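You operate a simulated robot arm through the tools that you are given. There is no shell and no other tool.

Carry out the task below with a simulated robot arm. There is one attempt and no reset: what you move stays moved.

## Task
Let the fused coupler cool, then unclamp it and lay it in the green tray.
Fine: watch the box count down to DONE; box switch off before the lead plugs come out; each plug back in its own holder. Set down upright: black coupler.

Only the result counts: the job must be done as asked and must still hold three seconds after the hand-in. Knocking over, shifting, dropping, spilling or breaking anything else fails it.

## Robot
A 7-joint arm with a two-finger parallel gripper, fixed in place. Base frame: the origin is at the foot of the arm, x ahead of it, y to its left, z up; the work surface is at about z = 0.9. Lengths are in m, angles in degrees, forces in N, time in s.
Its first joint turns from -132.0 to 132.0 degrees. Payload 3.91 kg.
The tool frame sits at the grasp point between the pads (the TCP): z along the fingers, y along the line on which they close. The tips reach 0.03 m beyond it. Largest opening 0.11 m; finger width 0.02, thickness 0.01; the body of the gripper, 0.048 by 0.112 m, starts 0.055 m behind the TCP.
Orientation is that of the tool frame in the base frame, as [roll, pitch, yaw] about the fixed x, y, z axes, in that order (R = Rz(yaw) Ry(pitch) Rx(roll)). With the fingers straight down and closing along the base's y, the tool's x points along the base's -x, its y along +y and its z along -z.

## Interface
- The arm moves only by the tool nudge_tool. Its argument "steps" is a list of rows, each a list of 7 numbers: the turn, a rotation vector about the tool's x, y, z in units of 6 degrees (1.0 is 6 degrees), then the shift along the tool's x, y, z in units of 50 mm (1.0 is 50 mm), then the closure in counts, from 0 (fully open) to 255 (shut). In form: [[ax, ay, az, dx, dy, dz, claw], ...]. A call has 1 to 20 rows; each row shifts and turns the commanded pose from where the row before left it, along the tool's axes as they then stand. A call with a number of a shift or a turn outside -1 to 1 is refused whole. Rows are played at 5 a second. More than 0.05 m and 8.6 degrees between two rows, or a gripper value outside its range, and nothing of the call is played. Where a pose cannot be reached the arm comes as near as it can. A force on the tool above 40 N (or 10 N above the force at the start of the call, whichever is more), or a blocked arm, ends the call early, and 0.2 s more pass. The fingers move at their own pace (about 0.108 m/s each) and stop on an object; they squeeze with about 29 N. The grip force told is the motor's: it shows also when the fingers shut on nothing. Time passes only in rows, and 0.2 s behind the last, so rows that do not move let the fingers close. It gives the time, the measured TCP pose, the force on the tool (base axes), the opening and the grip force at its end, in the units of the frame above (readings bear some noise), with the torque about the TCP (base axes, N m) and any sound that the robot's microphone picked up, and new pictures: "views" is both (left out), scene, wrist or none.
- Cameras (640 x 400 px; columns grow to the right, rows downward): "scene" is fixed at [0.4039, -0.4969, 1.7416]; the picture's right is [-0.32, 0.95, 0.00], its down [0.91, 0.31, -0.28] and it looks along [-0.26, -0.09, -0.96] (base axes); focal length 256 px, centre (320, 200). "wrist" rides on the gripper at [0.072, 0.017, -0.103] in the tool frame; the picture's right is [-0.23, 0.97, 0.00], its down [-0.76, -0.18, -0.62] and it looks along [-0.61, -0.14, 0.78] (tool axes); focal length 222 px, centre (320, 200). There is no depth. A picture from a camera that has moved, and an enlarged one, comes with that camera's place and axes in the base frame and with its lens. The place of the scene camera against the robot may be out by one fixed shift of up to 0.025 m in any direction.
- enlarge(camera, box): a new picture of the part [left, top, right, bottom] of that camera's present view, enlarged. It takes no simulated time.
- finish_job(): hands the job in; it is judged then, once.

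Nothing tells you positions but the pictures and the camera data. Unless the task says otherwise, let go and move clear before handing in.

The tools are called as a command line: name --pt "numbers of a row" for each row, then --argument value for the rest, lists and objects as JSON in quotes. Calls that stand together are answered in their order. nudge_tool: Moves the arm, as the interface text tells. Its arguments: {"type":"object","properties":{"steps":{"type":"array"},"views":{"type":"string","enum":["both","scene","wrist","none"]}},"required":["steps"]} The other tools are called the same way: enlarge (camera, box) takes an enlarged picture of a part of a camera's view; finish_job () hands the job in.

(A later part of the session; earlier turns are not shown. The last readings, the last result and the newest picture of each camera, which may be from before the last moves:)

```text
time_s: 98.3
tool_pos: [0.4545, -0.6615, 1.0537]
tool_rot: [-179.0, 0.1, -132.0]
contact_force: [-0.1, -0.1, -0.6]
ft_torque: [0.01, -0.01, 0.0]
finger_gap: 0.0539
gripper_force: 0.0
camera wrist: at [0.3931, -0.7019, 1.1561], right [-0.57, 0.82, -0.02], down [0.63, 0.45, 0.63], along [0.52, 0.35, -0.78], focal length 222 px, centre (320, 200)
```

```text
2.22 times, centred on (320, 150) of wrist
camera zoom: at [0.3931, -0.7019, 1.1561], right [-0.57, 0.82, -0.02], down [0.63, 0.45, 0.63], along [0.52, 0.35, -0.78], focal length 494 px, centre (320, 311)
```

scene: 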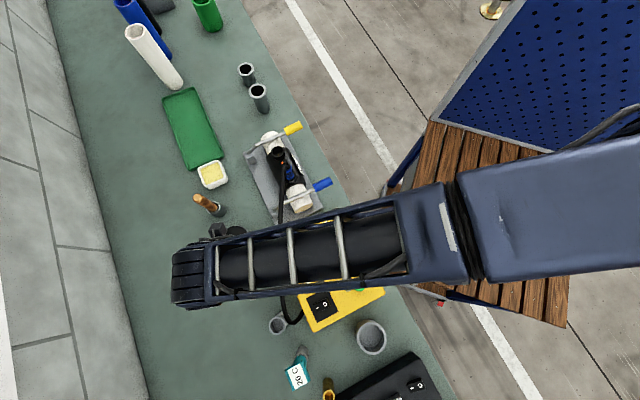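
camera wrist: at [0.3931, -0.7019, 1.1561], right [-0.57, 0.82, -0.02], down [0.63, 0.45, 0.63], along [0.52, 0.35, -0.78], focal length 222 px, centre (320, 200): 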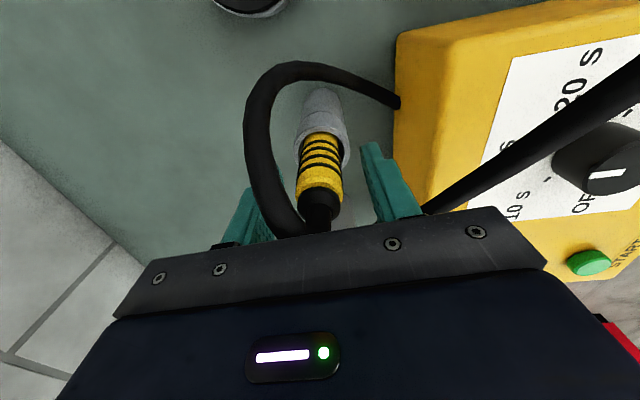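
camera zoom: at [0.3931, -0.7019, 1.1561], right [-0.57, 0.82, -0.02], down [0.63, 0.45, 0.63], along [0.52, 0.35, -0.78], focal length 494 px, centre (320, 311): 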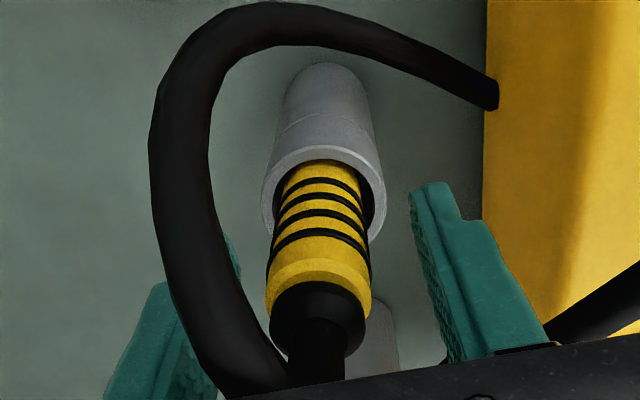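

The yellow plug stands in its cup with only a small lean. I'll lift straight up and check it from above.

nudge_tool --pt "0 0 0 0 0 -0.3 130" --pt "0 0 0 0 0 -0.5 130" --pt "0 0 0 0 0 -0.8 130" --pt "0 0 0 0 0 -0.9 130" --pt "0 0 0 0.3 0 -0.8 130" --pt "0 0 0 0 0 0 0" --views "both"

enlarge --camera "wrist" --box '[220, 40, 420, 220]'

```text
time_s: 99.7
tool_pos: [0.4436, -0.6711, 1.2189]
tool_rot: [-179.0, 0.0, -132.1]
contact_force: [-0.4, -0.2, 0.2]
ft_torque: [0.02, -0.04, 0.01]
finger_gap: 0.1102
gripper_force: 0.1
camera wrist: at [0.3801, -0.712, 1.3214], right [-0.57, 0.82, -0.02], down [0.63, 0.45, 0.63], along [0.52, 0.35, -0.78], focal length 222 px, centre (320, 200)
```

scene: 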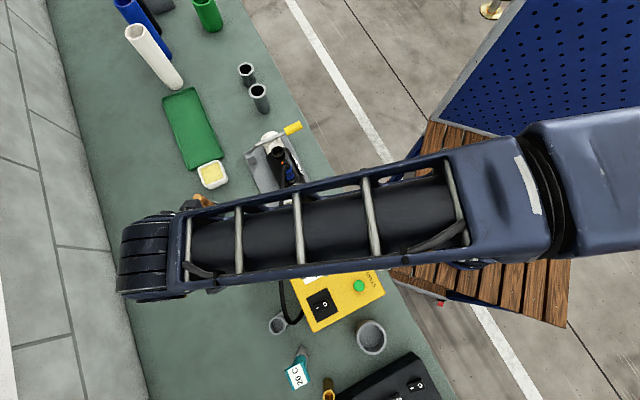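
wrist: 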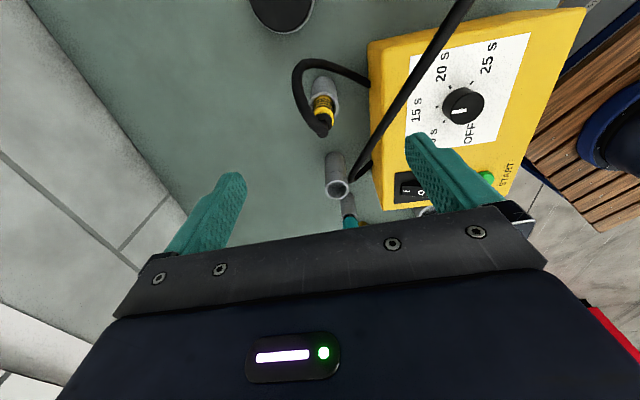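

```text
2.22 times, centred on (320, 130) of wrist
camera zoom: at [0.3801, -0.712, 1.3214], right [-0.57, 0.82, -0.02], down [0.63, 0.45, 0.63], along [0.52, 0.35, -0.78], focal length 494 px, centre (320, 356)
```

zoom: 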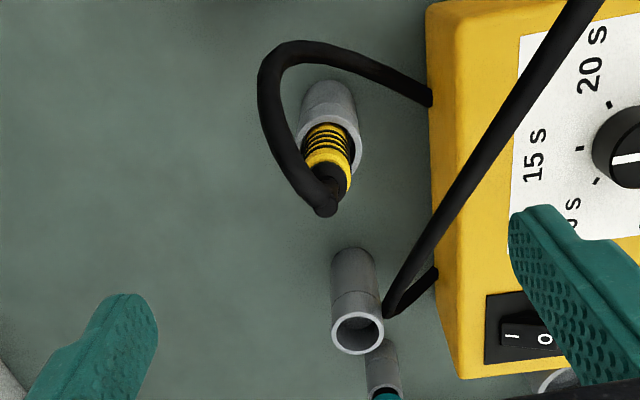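

The yellow plug and lead are settled in their cup. Next I'll move above the blue plug, turned so the fingers close across its lead.

nudge_tool --pt "0 0 0 0.61 0.67 0 0" --pt "0 0 0 0.61 0.67 0 0" --pt "0 0 0 0.61 0.67 0 0" --pt "0 0 0 0.61 0.67 0 0" --pt "0 0 0 0.61 0.67 0 0" --pt "0 0 0 0.61 0.67 0 0" --pt "0 0 0.914 0 0 0 110" --pt "0 0 0.914 0 0 0 110" --pt "0 0 0.914 0 0 0 110" --pt "0 0 0.914 0 0 0 110" --pt "0 0 0.914 0 0 0 110" --pt "0 0 0.914 0 0 0 110" --pt "0 0 0 0 0 0 110" --views "both"

enlarge --camera "wrist" --box '[200, 20, 460, 220]'

```text
time_s: 102.5
tool_pos: [0.1725, -0.6722, 1.2141]
tool_rot: [-179.2, 0.5, -165.1]
contact_force: [-0.4, 0.3, -0.1]
ft_torque: [0.0, 0.03, -0.04]
finger_gap: 0.0623
gripper_force: 0.0
camera wrist: at [0.0959, -0.6725, 1.317], right [-0.03, 1.0, -0.01], down [0.77, 0.03, 0.63], along [0.63, 0.01, -0.77], focal length 222 px, centre (320, 200)
```

scene: 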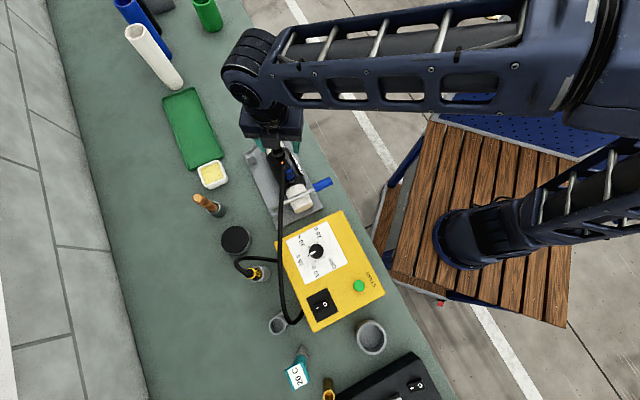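
wrist: 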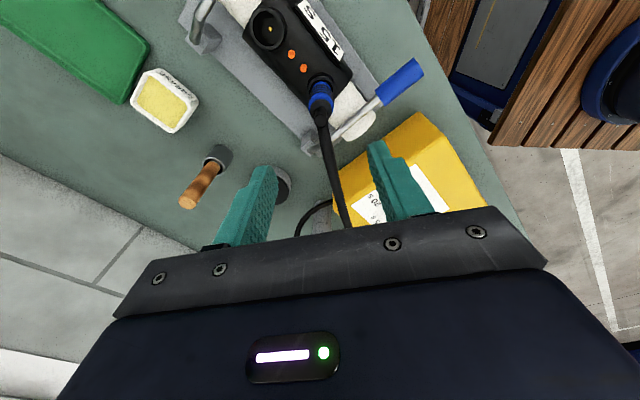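

```text
2.00 times, centred on (330, 120) of wrist
camera zoom: at [0.0959, -0.6725, 1.317], right [-0.03, 1.0, -0.01], down [0.77, 0.03, 0.63], along [0.63, 0.01, -0.77], focal length 444 px, centre (300, 360)
```

zoom: 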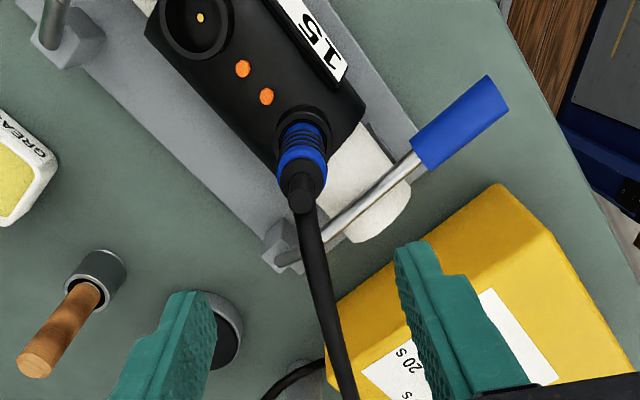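

The blue plug is right beneath, at (0.171, -0.673), with its lead running out between the fingers. I'll go down around its sleeve top.

nudge_tool --pt "0 0 0 0.01 -0.01 0.7 110" --pt "0 0 0 0 0 0.8 110" --pt "0 0 0 0 0 0.6 110" --pt "0 0 0 0 0 0 110" --views "wrist"

enlarge --camera "wrist" --box '[200, 60, 460, 260]'

```text
time_s: 103.5
tool_pos: [0.172, -0.6742, 1.1112]
tool_rot: [-179.3, 0.6, -165.0]
contact_force: [0.3, 0.2, 0.0]
ft_torque: [-0.01, 0.02, 0.03]
finger_gap: 0.0626
gripper_force: 0.1
camera wrist: at [0.0962, -0.6745, 1.212], right [-0.03, 1.0, -0.01], down [0.77, 0.03, 0.63], along [0.63, 0.01, -0.77], focal length 222 px, centre (320, 200)
```

wrist: 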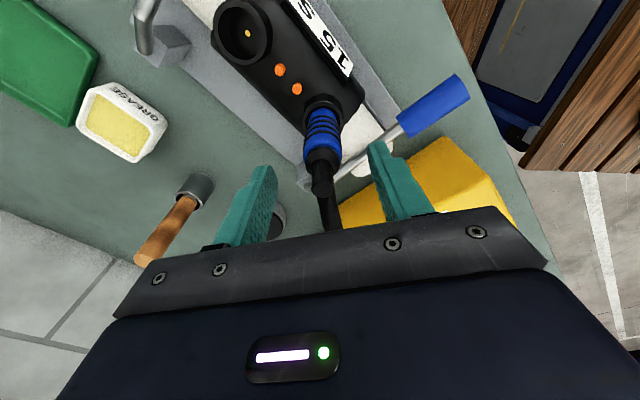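

```text
2.00 times, centred on (330, 160) of wrist
camera zoom: at [0.0962, -0.6745, 1.212], right [-0.03, 1.0, -0.01], down [0.77, 0.03, 0.63], along [0.63, 0.01, -0.77], focal length 444 px, centre (300, 280)
```

zoom: 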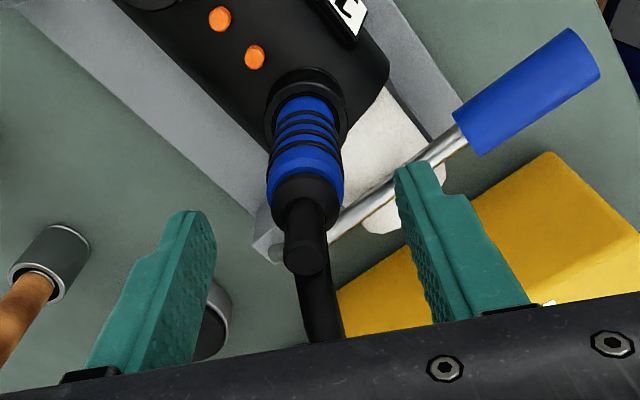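

The clearance to the clamp lever looks fine. I'll go down the last 38 mm and grip.

nudge_tool --pt "0 0 0 0 0.015 0.38 110" --pt "0 0 0 0 0 0.38 110" --pt "0 0 0 0 0 0 110" --pt "0 0 0 0 0 0 255" --pt "0 0 0 0 0 0 255" --pt "0 0 0 0 0 0 255" --views "wrist"

enlarge --camera "wrist" --box '[200, 60, 460, 260]'

```text
time_s: 104.9
tool_pos: [0.1738, -0.6741, 1.0726]
tool_rot: [-179.2, 0.6, -164.9]
contact_force: [-0.1, 2.7, -0.1]
ft_torque: [0.23, 0.02, -0.02]
finger_gap: 0.0251
gripper_force: 28.7
camera wrist: at [0.0974, -0.6741, 1.1742], right [-0.03, 1.0, -0.01], down [0.77, 0.03, 0.63], along [0.63, 0.01, -0.77], focal length 222 px, centre (320, 200)
```

wrist: 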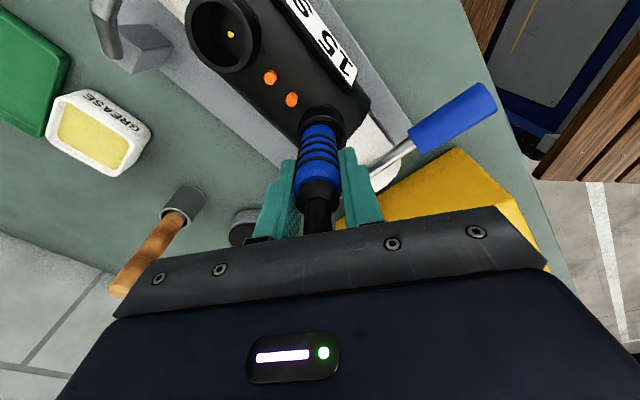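

```text
2.00 times, centred on (330, 160) of wrist
camera zoom: at [0.0974, -0.6741, 1.1742], right [-0.03, 1.0, -0.01], down [0.77, 0.03, 0.63], along [0.63, 0.01, -0.77], focal length 444 px, centre (300, 280)
```

zoom: 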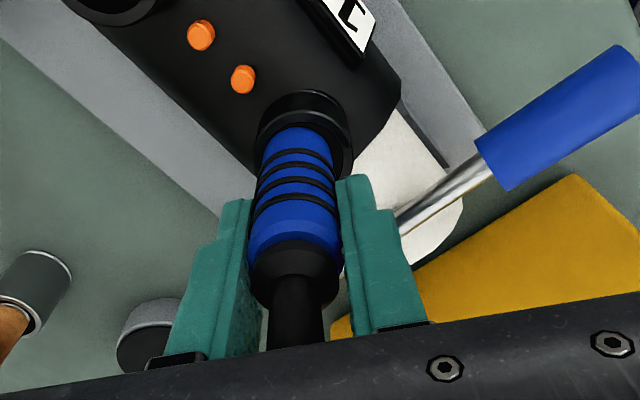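

The blue sleeve is gripped. I'll pull it straight up, slowly at first, to about z 1.19.

nudge_tool --pt "0 0 0 0 0 -0.06 255" --pt "0 0 0 0 0 -0.08 255" --pt "0 0 0 0 0 -0.1 255" --pt "0 0 0 0 0 -0.15 255" --pt "0 0 0 0 0 -0.2 255" --pt "0 0 0 0 0 -0.4 255" --pt "0 0 0 0 0 -0.7 255" --pt "0 0 0 0 0 -0.7 255" --pt "0 0 0 0 0 0 255" --views "both"

```text
time_s: 106.9
tool_pos: [0.17, -0.6736, 1.193]
tool_rot: [-179.3, 0.5, -164.9]
contact_force: [-0.1, 0.2, -1.0]
ft_torque: [0.02, 0.0, -0.02]
finger_gap: 0.0248
gripper_force: 28.8
camera wrist: at [0.095, -0.6727, 1.294], right [-0.03, 1.0, -0.01], down [0.77, 0.03, 0.63], along [0.63, 0.01, -0.77], focal length 222 px, centre (320, 200)
```

scene: 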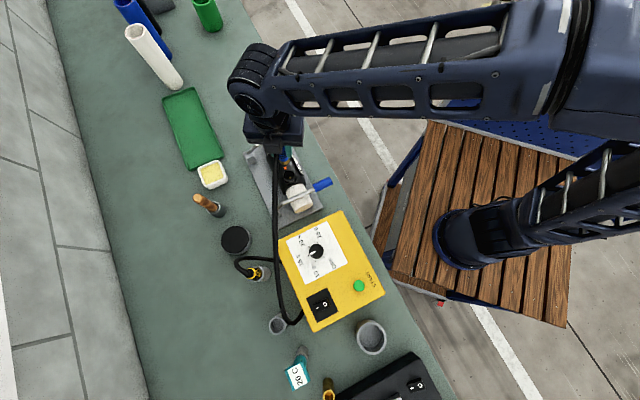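
wrist: 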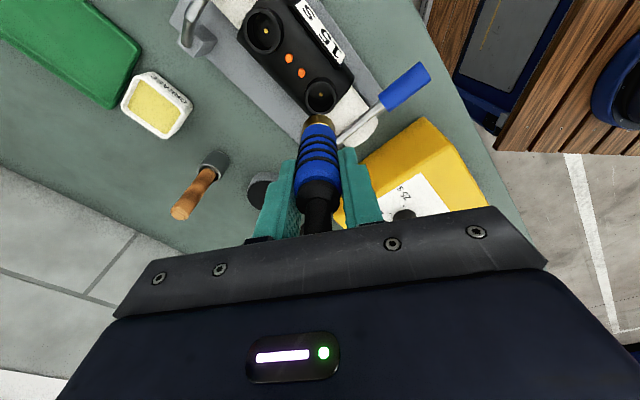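

The blue plug is out cleanly and the coupler stayed put in the clamp. I'll carry it over the box's far edge to above the second cup.

nudge_tool --pt "0 0 0 -0.88 0.025 0 255" --pt "0 0 0 -0.88 0.025 0 255" --pt "0 0 0 -0.88 0.025 0 255" --pt "0 0 0 -0.88 0.025 0 255" --pt "0 0 0 -0.88 0.025 0 255" --pt "0 0 0 -0.88 0.025 0 255" --pt "0 0 0 -0.88 0.025 0 255" --pt "0 0 0 -0.88 0.025 0 255" --pt "0 0 0 -0.6 0.025 0 255" --pt "0 0 0 0 0 0 255" --views "both"

enlarge --camera "wrist" --box '[220, 40, 420, 220]'

```text
time_s: 109.1
tool_pos: [0.5377, -0.5638, 1.1956]
tool_rot: [-179.2, 0.4, -164.8]
contact_force: [-0.8, -0.4, -1.2]
ft_torque: [0.01, 0.02, -0.02]
finger_gap: 0.025
gripper_force: 29.0
camera wrist: at [0.4623, -0.5624, 1.2969], right [-0.03, 1.0, -0.01], down [0.77, 0.03, 0.63], along [0.63, 0.01, -0.77], focal length 222 px, centre (320, 200)
```

scene: 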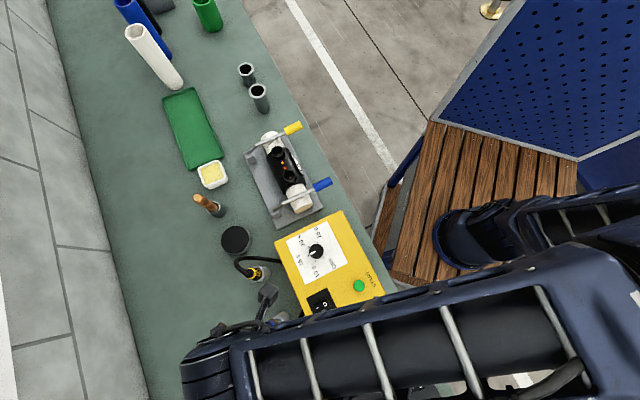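
wrist: 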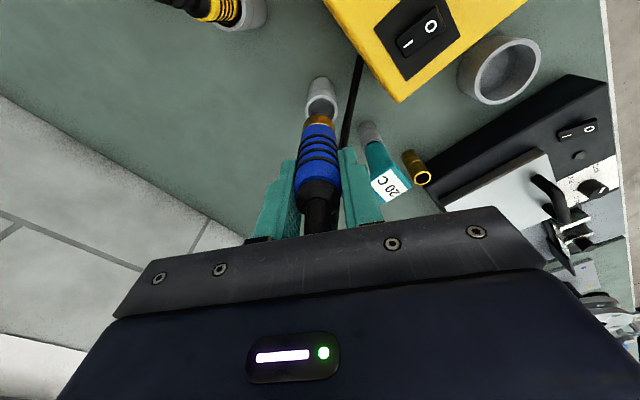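

```text
2.22 times, centred on (320, 130) of wrist
camera zoom: at [0.4623, -0.5624, 1.2969], right [-0.03, 1.0, -0.01], down [0.77, 0.03, 0.63], along [0.63, 0.01, -0.77], focal length 494 px, centre (320, 356)
```

zoom: 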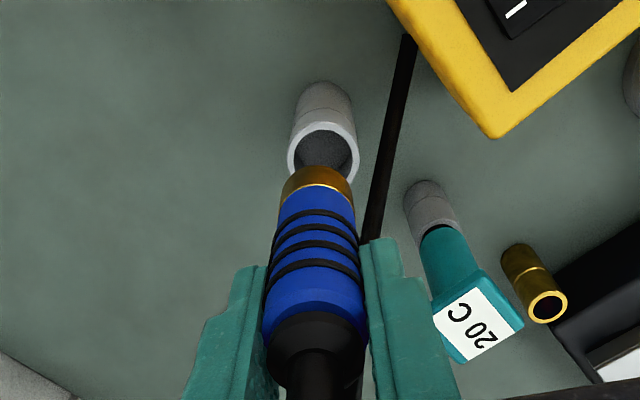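

The second cup's rim is just ahead, at about (0.555, -0.561). I'll shift over it and lower to just above the rim.

nudge_tool --pt "0 0 0 -0.31 -0.036 0 255" --pt "0 0 0 0 0 0.5 255" --pt "0 0 0 0 0 0.5 255" --pt "0 0 0 0 0 0.4 255" --pt "0 0 0 0 0 0 255" --views "wrist"

enlarge --camera "wrist" --box '[260, 80, 380, 180]'

```text
time_s: 110.3
tool_pos: [0.5525, -0.5611, 1.1252]
tool_rot: [-179.2, 0.4, -165.0]
contact_force: [-0.2, -0.1, -0.5]
ft_torque: [0.01, 0.01, 0.01]
finger_gap: 0.0253
gripper_force: 28.8
camera wrist: at [0.4776, -0.5611, 1.2272], right [-0.03, 1.0, -0.01], down [0.77, 0.03, 0.63], along [0.63, 0.01, -0.77], focal length 222 px, centre (320, 200)
```

wrist: 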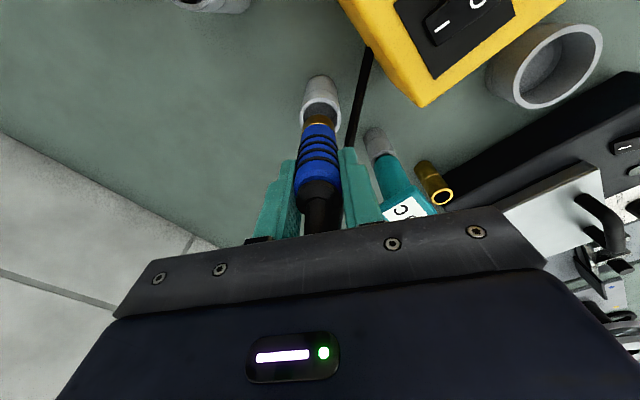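

```text
4.00 times, centred on (320, 130) of wrist
camera zoom: at [0.4776, -0.5611, 1.2272], right [-0.03, 1.0, -0.01], down [0.77, 0.03, 0.63], along [0.63, 0.01, -0.77], focal length 888 px, centre (320, 480)
```

zoom: 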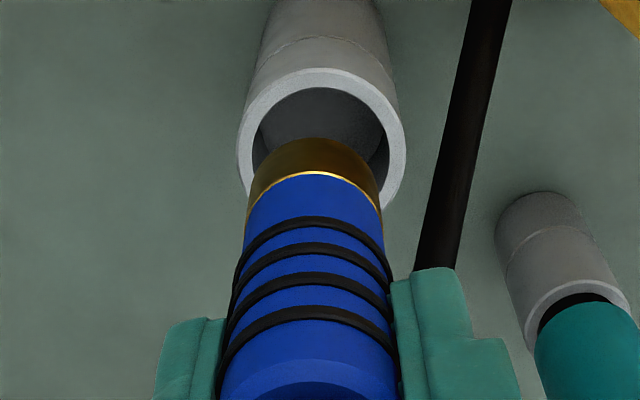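

I need about 2 mm forward and 1.4 mm sideways. I'll correct and lower to the rim.

nudge_tool --pt "0 0 0 -0.044 0.018 0 255" --pt "0 0 0 0 0 0.25 255" --pt "0 0 0 0 0 0.25 255" --pt "0 0 0 0 0 0.2 255" --pt "0 0 0 0 0 0 255" --views "wrist"

enlarge --camera "wrist" --box '[260, 80, 380, 180]'

```text
time_s: 111.5
tool_pos: [0.5569, -0.5598, 1.09]
tool_rot: [-179.3, 0.5, -164.9]
contact_force: [0.5, 1.6, -0.9]
ft_torque: [-0.01, -0.02, -0.02]
finger_gap: 0.0249
gripper_force: 29.0
camera wrist: at [0.4801, -0.5604, 1.1918], right [-0.03, 1.0, -0.01], down [0.77, 0.03, 0.63], along [0.63, 0.01, -0.77], focal length 222 px, centre (320, 200)
```

wrist: 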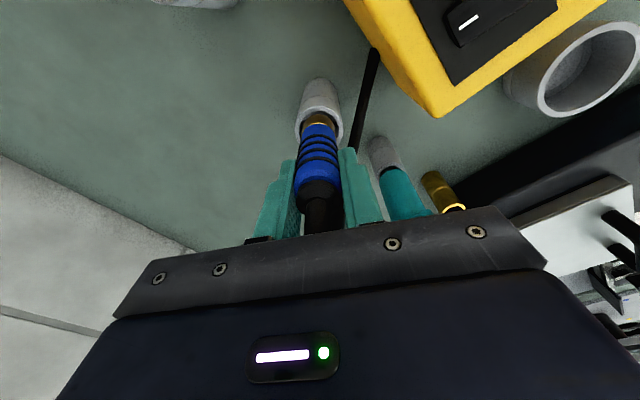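

```text
4.00 times, centred on (320, 130) of wrist
camera zoom: at [0.4801, -0.5604, 1.1918], right [-0.03, 1.0, -0.01], down [0.77, 0.03, 0.63], along [0.63, 0.01, -0.77], focal length 888 px, centre (320, 480)
```

zoom: 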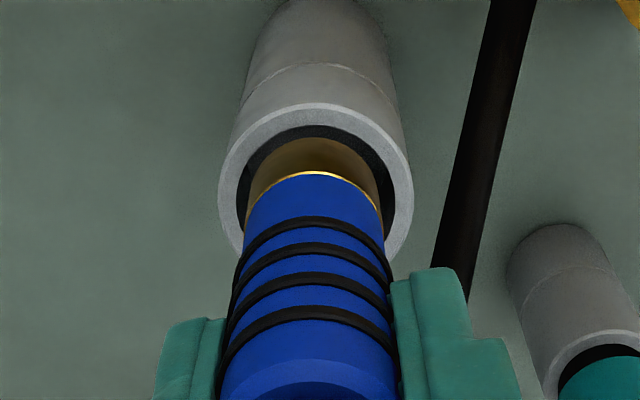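

The blue plug's end is concentric with the rim. I'll lower it in gently.

nudge_tool --pt "0 0 0 0 0.01 0.1 255" --pt "0 0 0 0 0 0.1 255" --pt "0 0 0 0 0 0.1 255" --pt "0 0 0 0 0 0.1 255" --pt "0 0 0 0 0 0.06 255" --pt "0 0 0 0 0 0.06 255" --pt "0 0 0 0 0 0.04 255" --pt "0 0 0 0 0 0.04 255" --pt "0 0 0 0 0 0.03 255" --pt "0 0 0 0 0 0.03 255" --views "wrist"

enlarge --camera "wrist" --box '[260, 80, 380, 180]'

```text
time_s: 113.7
tool_pos: [0.5566, -0.5606, 1.0567]
tool_rot: [-179.2, 0.5, -164.9]
contact_force: [-0.5, -0.6, -1.5]
ft_torque: [0.04, 0.0, 0.0]
finger_gap: 0.0251
gripper_force: 28.8
camera wrist: at [0.4806, -0.5605, 1.1592], right [-0.03, 1.0, -0.01], down [0.77, 0.03, 0.63], along [0.63, 0.01, -0.77], focal length 222 px, centre (320, 200)
```

wrist: 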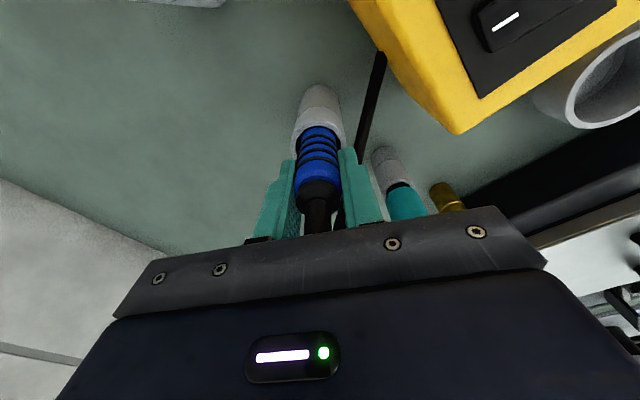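

```text
4.00 times, centred on (320, 130) of wrist
camera zoom: at [0.4806, -0.5605, 1.1592], right [-0.03, 1.0, -0.01], down [0.77, 0.03, 0.63], along [0.63, 0.01, -0.77], focal length 888 px, centre (320, 480)
```

zoom: 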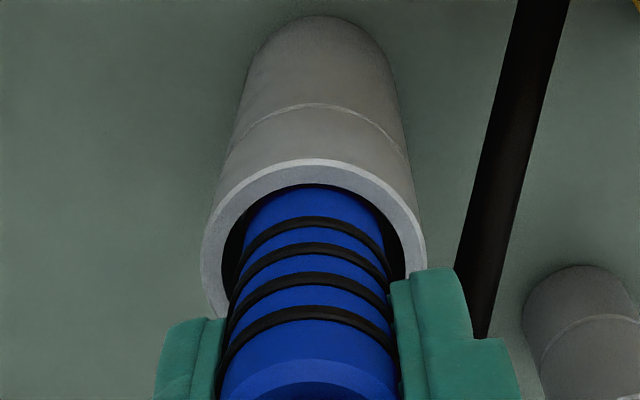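

It's still moving in freely. I'll continue until it touches the floor.

nudge_tool --pt "0 0 0 0 0 0.03 255" --pt "0 0 0 0 0 0.03 255" --pt "0 0 0 0 0 0.03 255" --pt "0 0 0 0 0 0.03 255" --pt "0 0 0 0 0 0.03 255" --pt "0 0 0 0 0 0.03 255" --views "none"

```text
time_s: 115.1
tool_pos: [0.5565, -0.5609, 1.0493]
tool_rot: [-179.1, 0.6, -164.9]
contact_force: [0.9, -1.4, 39.5]
ft_torque: [0.19, 0.12, -0.01]
finger_gap: 0.0256
gripper_force: 29.6
```

It's resting on the floor. I'll ease off and open the fingers.

nudge_tool --pt "0 0 0 0 0 -0.06 255" --pt "0 0 0 0 0 0 150" --pt "0 0 0 0 0 0 130" --pt "0 0 0 0 0 0 130" --pt "0 0 0 0 0 0 130" --views "wrist"

enlarge --camera "wrist" --box '[240, 60, 400, 240]'

```text
time_s: 116.3
tool_pos: [0.556, -0.5599, 1.0506]
tool_rot: [-179.3, 0.5, -164.9]
contact_force: [0.1, 0.4, 0.2]
ft_torque: [-0.03, 0.0, 0.02]
finger_gap: 0.0538
gripper_force: 0.1
camera wrist: at [0.4805, -0.5606, 1.1526], right [-0.03, 1.0, -0.01], down [0.77, 0.03, 0.63], along [0.63, 0.01, -0.77], focal length 222 px, centre (320, 200)
```

wrist: 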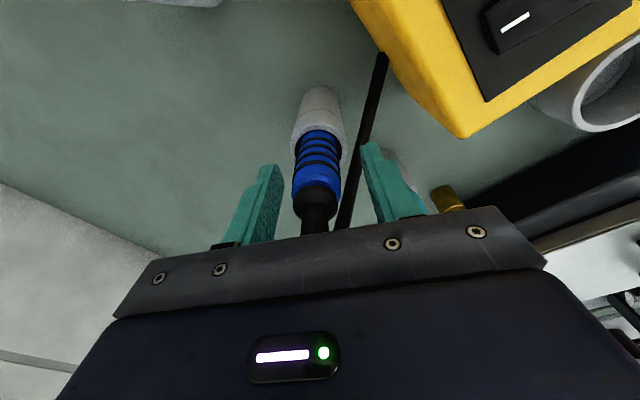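

```text
2.22 times, centred on (320, 150) of wrist
camera zoom: at [0.4805, -0.5606, 1.1526], right [-0.03, 1.0, -0.01], down [0.77, 0.03, 0.63], along [0.63, 0.01, -0.77], focal length 494 px, centre (320, 311)
```

zoom: 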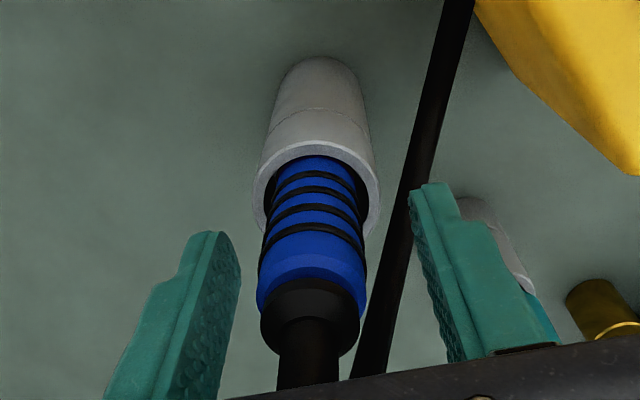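

The blue plug stands in its cup. I'll lift straight up and check.

nudge_tool --pt "0 0 0 0 0 -0.3 130" --pt "0 0 0 0 0 -0.5 130" --pt "0 0 0 0 0 -0.8 130" --pt "0 0 0 0 0 -0.9 130" --pt "0 0 0 0 0 -0.9 130" --pt "0 0 0 0.9 0 0 130" --pt "0 0 0 0.9 0 0 0" --pt "0 0 0 0 0 0 0" --views "both"

enlarge --camera "wrist" --box '[180, 20, 460, 220]'

```text
time_s: 118.1
tool_pos: [0.4658, -0.5817, 1.2204]
tool_rot: [-179.2, 0.4, -164.9]
contact_force: [-0.3, -0.4, -0.3]
ft_torque: [-0.02, 0.01, 0.03]
finger_gap: 0.1098
gripper_force: 0.0
camera wrist: at [0.391, -0.5809, 1.3215], right [-0.03, 1.0, -0.01], down [0.77, 0.03, 0.63], along [0.63, 0.01, -0.77], focal length 222 px, centre (320, 200)
```

scene: 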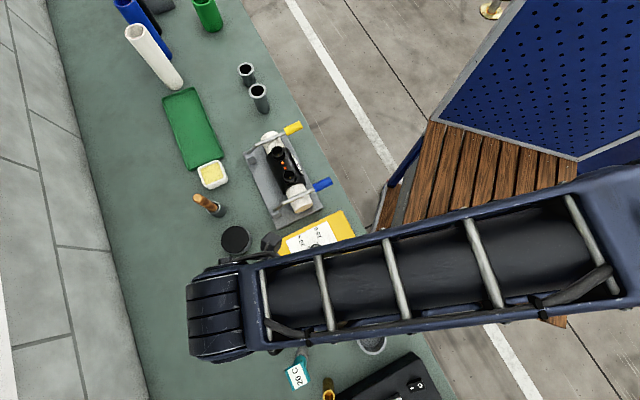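
wrist: 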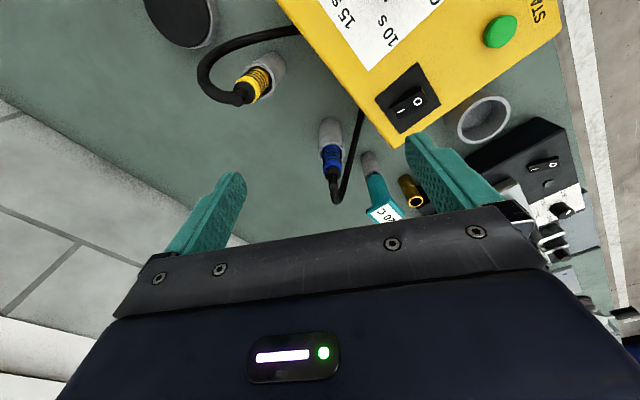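

```text
2.00 times, centred on (320, 120) of wrist
camera zoom: at [0.391, -0.5809, 1.3215], right [-0.03, 1.0, -0.01], down [0.77, 0.03, 0.63], along [0.63, 0.01, -0.77], focal length 444 px, centre (320, 360)
```

zoom: 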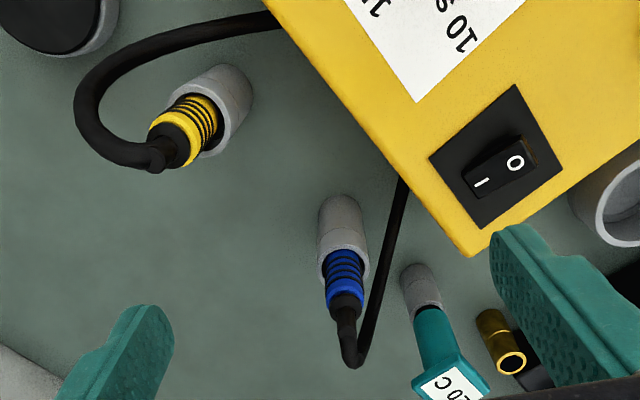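

Both plugs are seated in their cups. Now for the clamp: I'll go to the far end and look along the coupler to understand how the levers swing.

nudge_tool --pt "0 0 0 0.895 -0.207 0 0" --pt "0 0 0 0.895 -0.207 0 0" --pt "0 0 0 0.895 -0.207 0 0" --pt "0 0 0 0.895 -0.207 0 0" --pt "0 0 0 0.895 -0.207 0 0" --pt "0 0 0 0.895 -0.207 0 0" --pt "0 0 0 0.895 -0.207 0 0" --pt "0 0 0 0.895 -0.207 0 0" --pt "0 0 0 0.895 -0.207 0 0" --pt "0 0 0 0.895 -0.207 0 0" --pt "0 0 0 0.895 -0.207 0 0" --pt "0 0 -1 0 0 0 0" --pt "0 0 -1 0 0 0 0" --pt "0 0 -1 0 0 0 0" --pt "0 0 -1 0 0 0 0" --pt "0 0 -1 0 0 0 0" --pt "0 0 0 0 0 0 0" --views "both"

enlarge --camera "wrist" --box '[180, 20, 460, 240]'

```text
time_s: 121.7
tool_pos: [0.02, -0.8202, 1.2175]
tool_rot: [-178.9, 0.1, -134.8]
contact_force: [-0.5, -0.1, 0.2]
ft_torque: [0.01, 0.03, 0.0]
finger_gap: 0.1099
gripper_force: 0.0
camera wrist: at [-0.0437, -0.8563, 1.3197], right [-0.53, 0.85, -0.02], down [0.66, 0.42, 0.63], along [0.54, 0.32, -0.78], focal length 222 px, centre (320, 200)
```

scene: 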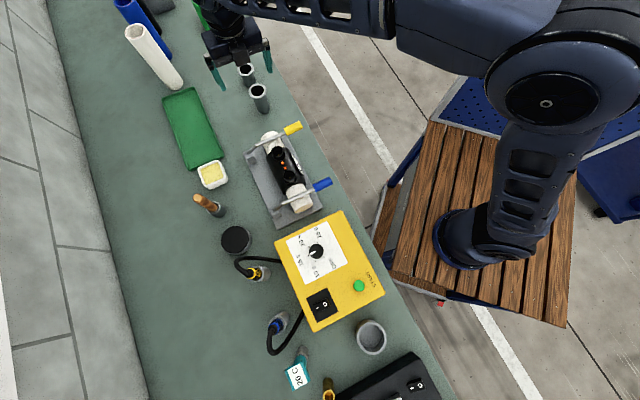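
wrist: 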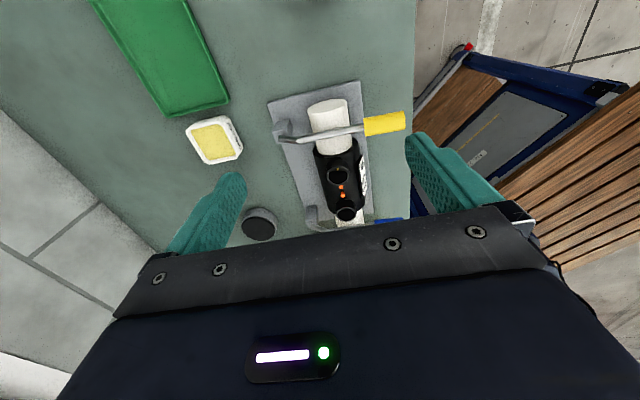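

```text
1.82 times, centred on (320, 130) of wrist
camera zoom: at [-0.0437, -0.8563, 1.3197], right [-0.53, 0.85, -0.02], down [0.66, 0.42, 0.63], along [0.54, 0.32, -0.78], focal length 404 px, centre (320, 327)
```

zoom: 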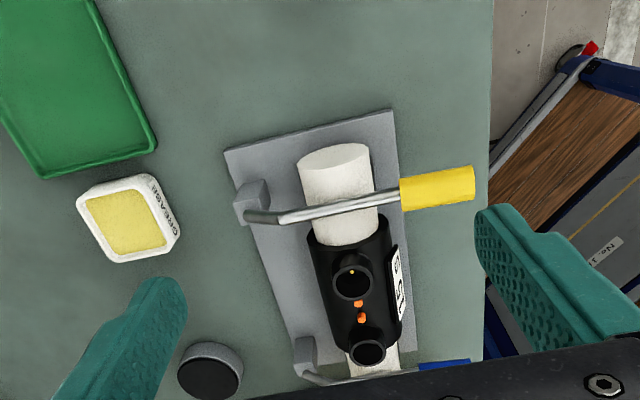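

I'll lower and tilt the camera for a flatter side view of the levers.

nudge_tool --pt "0 0 0 0 0 1 0" --pt "0 0 0 0 0 0.9 0" --pt "0 -1 0 0 0 0 0" --pt "0 -1 0 0 0 0 0" --pt "0 -1 0 0 0 0 0" --pt "0 -1 0 0 0 0 0" --pt "0 -1 0 0 0 0 0" --pt "0 0 0 0 0 0 0" --views "wrist"

enlarge --camera "wrist" --box '[200, 20, 480, 240]'

```text
time_s: 123.5
tool_pos: [0.0225, -0.8204, 1.1218]
tool_rot: [-178.8, 30.0, -134.3]
contact_force: [-0.9, 0.5, 0.1]
ft_torque: [-0.01, -0.01, 0.0]
finger_gap: 0.1097
gripper_force: 0.1
camera wrist: at [-0.0716, -0.8877, 1.1743], right [-0.55, 0.83, 0.1], down [0.36, 0.13, 0.92], along [0.75, 0.55, -0.37], focal length 222 px, centre (320, 200)
```

wrist: 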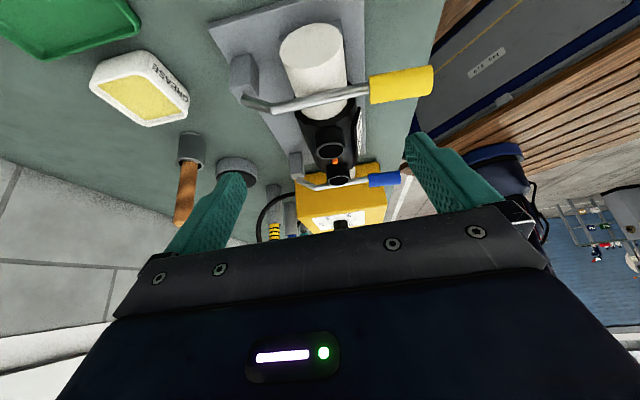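

```text
1.82 times, centred on (340, 130) of wrist
camera zoom: at [-0.0716, -0.8877, 1.1743], right [-0.55, 0.83, 0.1], down [0.36, 0.13, 0.92], along [0.75, 0.55, -0.37], focal length 404 px, centre (284, 327)
```

zoom: 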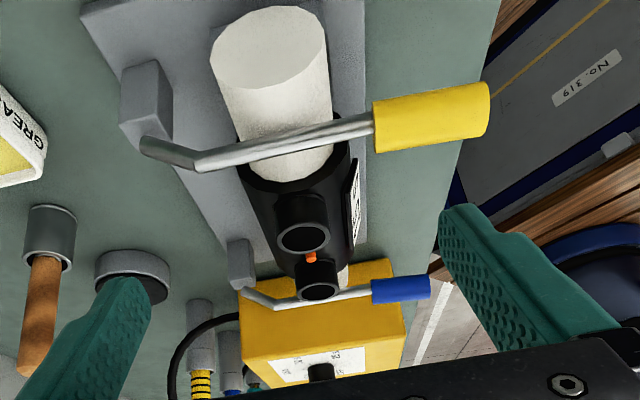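

The levers hinge at the outer blocks and the handles stick out toward the robot, so each must be swung up about its hinge. I place the yellow handle at about (0.01, -0.72, 1.0) and the blue at about (0.154, -0.574, 1.0). I'll straighten up and turn to face outward.

nudge_tool --pt "0 1 0 0 0 0 0" --pt "0 1 0 0 0 0 0" --pt "0 1 0 0 0 0 0" --pt "0 1 0 0 0 0 0" --pt "0 1 0 0 0 0 0" --pt "0 0 0 0 0 -0.9 0" --pt "0 0 0 0 0 -0.7 0" --pt "0 0 0.965 0 0 0 0" --pt "0 0 0.965 0 0 0 0" --pt "0 0 0.965 0 0 0 0" --pt "0 0 0.965 0 0 0 0" --pt "0 0 0.965 0 0 0 0" --pt "0 0 0.965 0 0 0 0" --pt "0 0 0.965 0 0 0 0" --pt "0 0 0.965 0 0 0 0" --pt "0 0 0.965 0 0 0 0" --pt "0 0 0.965 0 0 0 0" --pt "0 0 0.965 0 0 0 0" --pt "0 0 0.965 0 0 0 0" --pt "0 0 0.965 0 0 0 0" --views "none"

```text
time_s: 127.7
tool_pos: [0.0212, -0.8207, 1.2022]
tool_rot: [-179.8, 1.0, 149.7]
contact_force: [0.2, 0.7, 0.8]
ft_torque: [0.01, -0.01, 0.01]
finger_gap: 0.11
gripper_force: 0.1
```

nudge_tool --pt "0 0.167 0 0.595 0.79 0 0" --pt "0 0 0 0.595 0.79 0 0" --pt "0 0 0.927 0 0 0 110" --pt "0 0 0.927 0 0 0 110" --pt "0 0 0.927 0 0 0 110" --pt "0 0 0 0 0 0 110" --views "both"

enlarge --camera "wrist" --box '[200, 0, 480, 220]'

```text
time_s: 129.1
tool_pos: [0.0089, -0.7218, 1.2014]
tool_rot: [-179.8, -0.1, 133.0]
contact_force: [0.0, -0.3, 0.1]
ft_torque: [0.03, 0.02, 0.04]
finger_gap: 0.0626
gripper_force: 0.1
camera wrist: at [-0.028, -0.6552, 1.3043], right [0.87, 0.5, 0.0], down [0.39, -0.68, 0.62], along [0.31, -0.54, -0.78], focal length 222 px, centre (320, 200)
```

scene: 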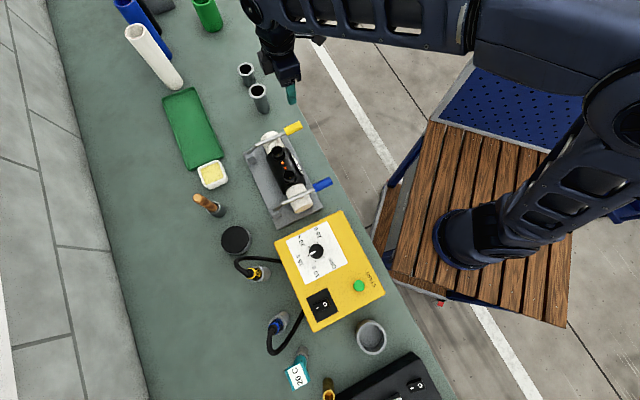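
wrist: 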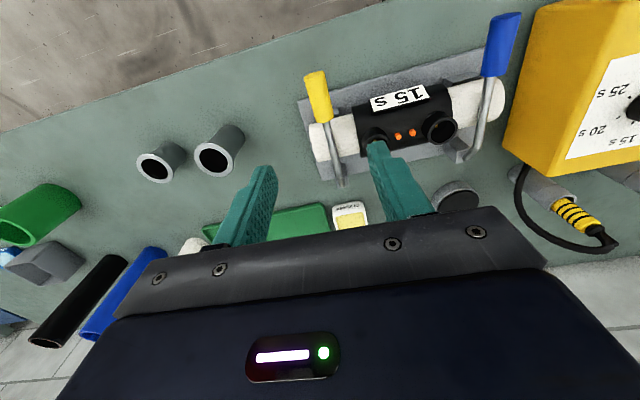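

```text
1.82 times, centred on (340, 110) of wrist
camera zoom: at [-0.028, -0.6552, 1.3043], right [0.87, 0.5, 0.0], down [0.39, -0.68, 0.62], along [0.31, -0.54, -0.78], focal length 404 px, centre (284, 364)
```

zoom: 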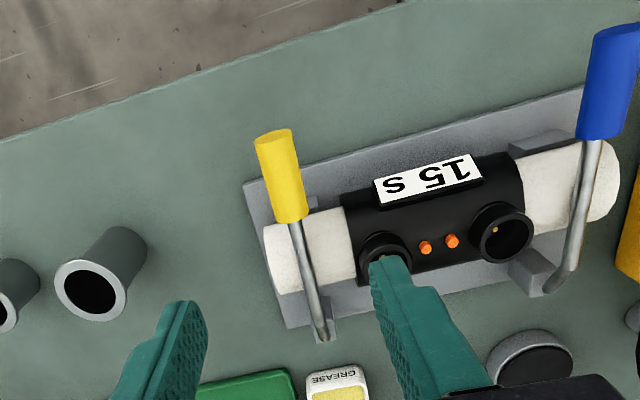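

The yellow handle is directly below at (0.008, -0.721). I'll go down around it.

nudge_tool --pt "0 0 0 0 0 0.9 110" --pt "0 0 0 0 0 0.9 110" --pt "0 0 0 0 0 0.9 110" --pt "0 0 0 0 0 0 110" --views "wrist"

enlarge --camera "wrist" --box '[200, 40, 440, 240]'

```text
time_s: 130.1
tool_pos: [0.0103, -0.7209, 1.066]
tool_rot: [-179.8, 0.0, 133.2]
contact_force: [-0.1, 1.0, -0.2]
ft_torque: [0.01, -0.02, 0.03]
finger_gap: 0.0627
gripper_force: 0.2
camera wrist: at [-0.0276, -0.655, 1.1685], right [0.87, 0.5, 0.0], down [0.39, -0.68, 0.62], along [0.31, -0.54, -0.78], focal length 222 px, centre (320, 200)
```

wrist: 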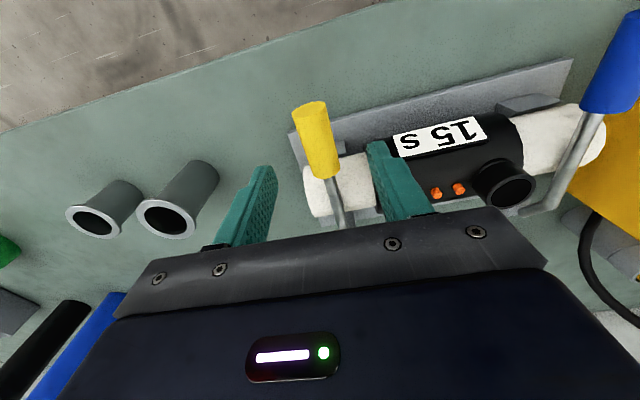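

```text
2.00 times, centred on (320, 140) of wrist
camera zoom: at [-0.0276, -0.655, 1.1685], right [0.87, 0.5, 0.0], down [0.39, -0.68, 0.62], along [0.31, -0.54, -0.78], focal length 444 px, centre (320, 320)
```

zoom: 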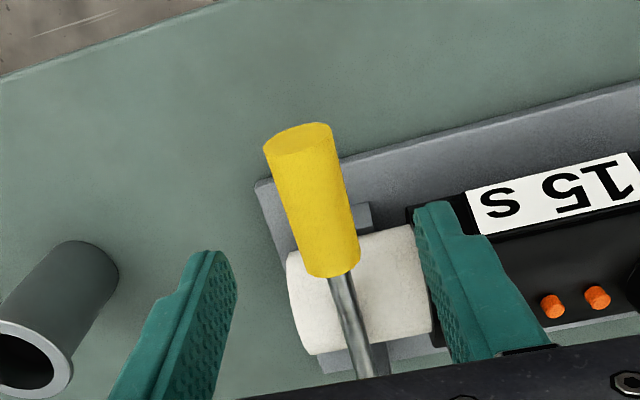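

The handle sits at z 1.00, centred between the fingers. I'll lower onto it and close.

nudge_tool --pt "0 0 0 0.02 -0.02 0.6 110" --pt "0 0 0 0 0 0.66 110" --pt "0 0 0 0 0 0 255" --pt "0 0 0 0 0 0 255" --pt "0 0 0 0 0 0 255" --views "wrist"

enlarge --camera "wrist" --box '[200, 60, 440, 260]'

```text
time_s: 131.3
tool_pos: [0.0068, -0.7222, 1.0034]
tool_rot: [-179.8, 0.0, 133.1]
contact_force: [-3.9, -1.3, 0.9]
ft_torque: [-0.05, -0.06, 1.06]
finger_gap: 0.0261
gripper_force: 45.2
camera wrist: at [-0.03, -0.6553, 1.1062], right [0.87, 0.5, 0.0], down [0.39, -0.68, 0.62], along [0.31, -0.54, -0.78], focal length 222 px, centre (320, 200)
```

wrist: 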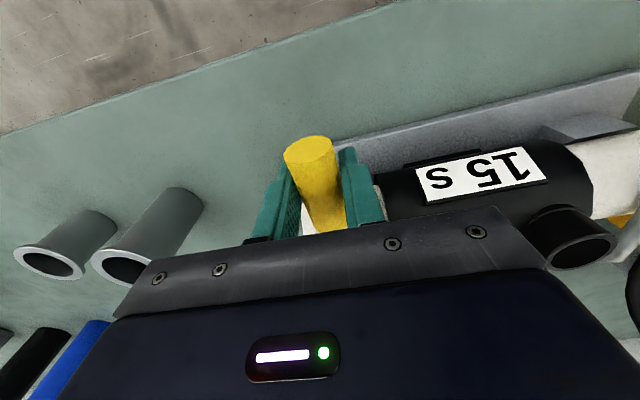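

```text
2.00 times, centred on (320, 160) of wrist
camera zoom: at [-0.03, -0.6553, 1.1062], right [0.87, 0.5, 0.0], down [0.39, -0.68, 0.62], along [0.31, -0.54, -0.78], focal length 444 px, centre (320, 280)
```

zoom: 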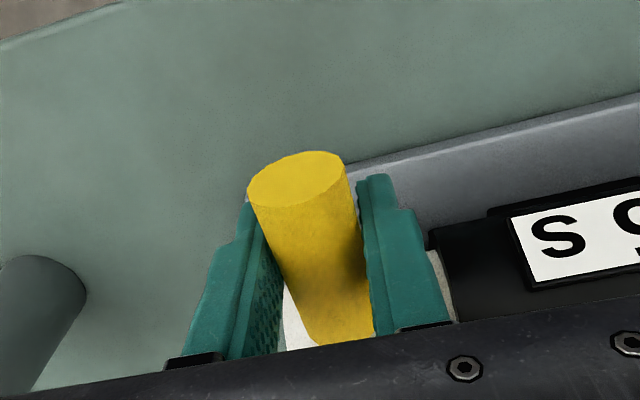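

The handle is gripped. I'll swing it up about its hinge along an arc, starting with the first 20° and watching the force.

nudge_tool --pt "0 0 0 -0.04 0 -0.27 255" --pt "0 0 0 -0.055 0 -0.27 255" --pt "0 0 0 -0.09 0 -0.257 255" --pt "0 0 0 -0.1 0 -0.257 255" --pt "0 0 0 0 0 0 255" --views "wrist"

```text
time_s: 132.5
tool_pos: [0.0184, -0.7323, 1.0572]
tool_rot: [-179.8, 0.0, 133.1]
contact_force: [-4.5, -7.3, -8.7]
ft_torque: [1.08, 0.64, 0.93]
finger_gap: 0.0263
gripper_force: 44.6
camera wrist: at [-0.0194, -0.6661, 1.1592], right [0.87, 0.5, 0.0], down [0.39, -0.68, 0.62], along [0.31, -0.54, -0.78], focal length 222 px, centre (320, 200)
```

wrist: 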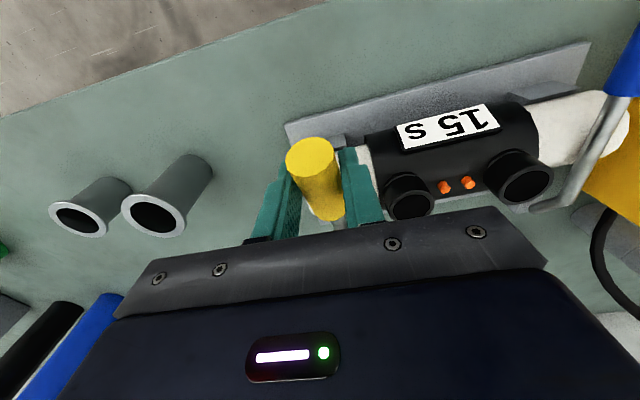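

The lever is lifting smoothly. I'll continue the arc.

nudge_tool --pt "0 0 0 -0.13 0 -0.242 255" --pt "0 0 0 -0.144 0 -0.232 255" --pt "0 0 0 -0.17 0 -0.216 255" --pt "0 0 0 -0.182 0 -0.203 255" --pt "0 0 0 -0.203 0 -0.182 255" --pt "0 0 0 -0.216 0 -0.17 255" --pt "0 0 0 -0.232 0 -0.144 255" --pt "0 0 0 -0.242 0 -0.13 255" --pt "0 0 0 0 0 0 255" --views "wrist"

```text
time_s: 134.5
tool_pos: [0.0722, -0.7869, 1.1327]
tool_rot: [-179.8, 0.1, 133.2]
contact_force: [22.4, 30.2, -1.9]
ft_torque: [2.06, -0.59, 0.93]
finger_gap: 0.0259
gripper_force: 44.8
camera wrist: at [0.0346, -0.7203, 1.2355], right [0.87, 0.5, 0.0], down [0.39, -0.68, 0.62], along [0.31, -0.54, -0.78], focal length 222 px, centre (320, 200)
```

wrist: 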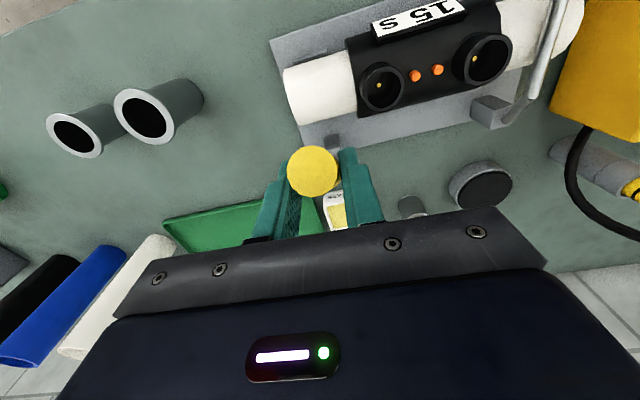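

A side force of about 37 N shows my swing plane is slightly off. I'll shift a few millimetres along +y to relieve it before going on.

nudge_tool --pt "0 0 0 0 0.05 0 255" --pt "0 0 0 0 0.03 0 255" --pt "0 0 0 0 0 0 255" --views "none"

```text
time_s: 135.3
tool_pos: [0.0724, -0.7866, 1.1325]
tool_rot: [-179.6, 0.1, 132.9]
contact_force: [1.8, -12.2, -2.5]
ft_torque: [-0.33, -1.62, 0.66]
finger_gap: 0.0259
gripper_force: 45.3
```

The side force is nearly gone. I'll continue the swing toward vertical with a small sideways correction.

nudge_tool --pt "0 0 0 -0.253 0.005 -0.1 255" --pt "0 0 0 -0.261 0.01 -0.087 255" --pt "0 0 0 -0.268 0.01 -0.06 255" --pt "0 0 0 -0.271 0.01 -0.035 255" --pt "0 0 0 0 0 0 255" --views "wrist"

```text
time_s: 136.5
tool_pos: [0.1067, -0.8221, 1.1482]
tool_rot: [-179.7, 0.1, 133.1]
contact_force: [-24.9, -11.0, 16.9]
ft_torque: [1.41, 0.44, 0.51]
finger_gap: 0.0258
gripper_force: 44.5
camera wrist: at [0.0708, -0.756, 1.2496], right [0.87, 0.5, 0.0], down [0.39, -0.67, 0.63], along [0.31, -0.54, -0.78], focal length 222 px, centre (320, 200)
```

wrist: 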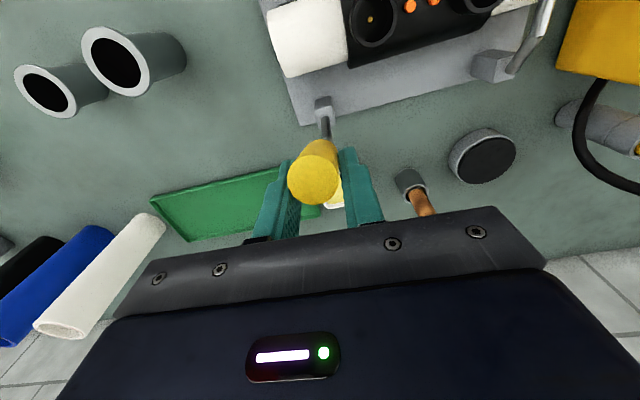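

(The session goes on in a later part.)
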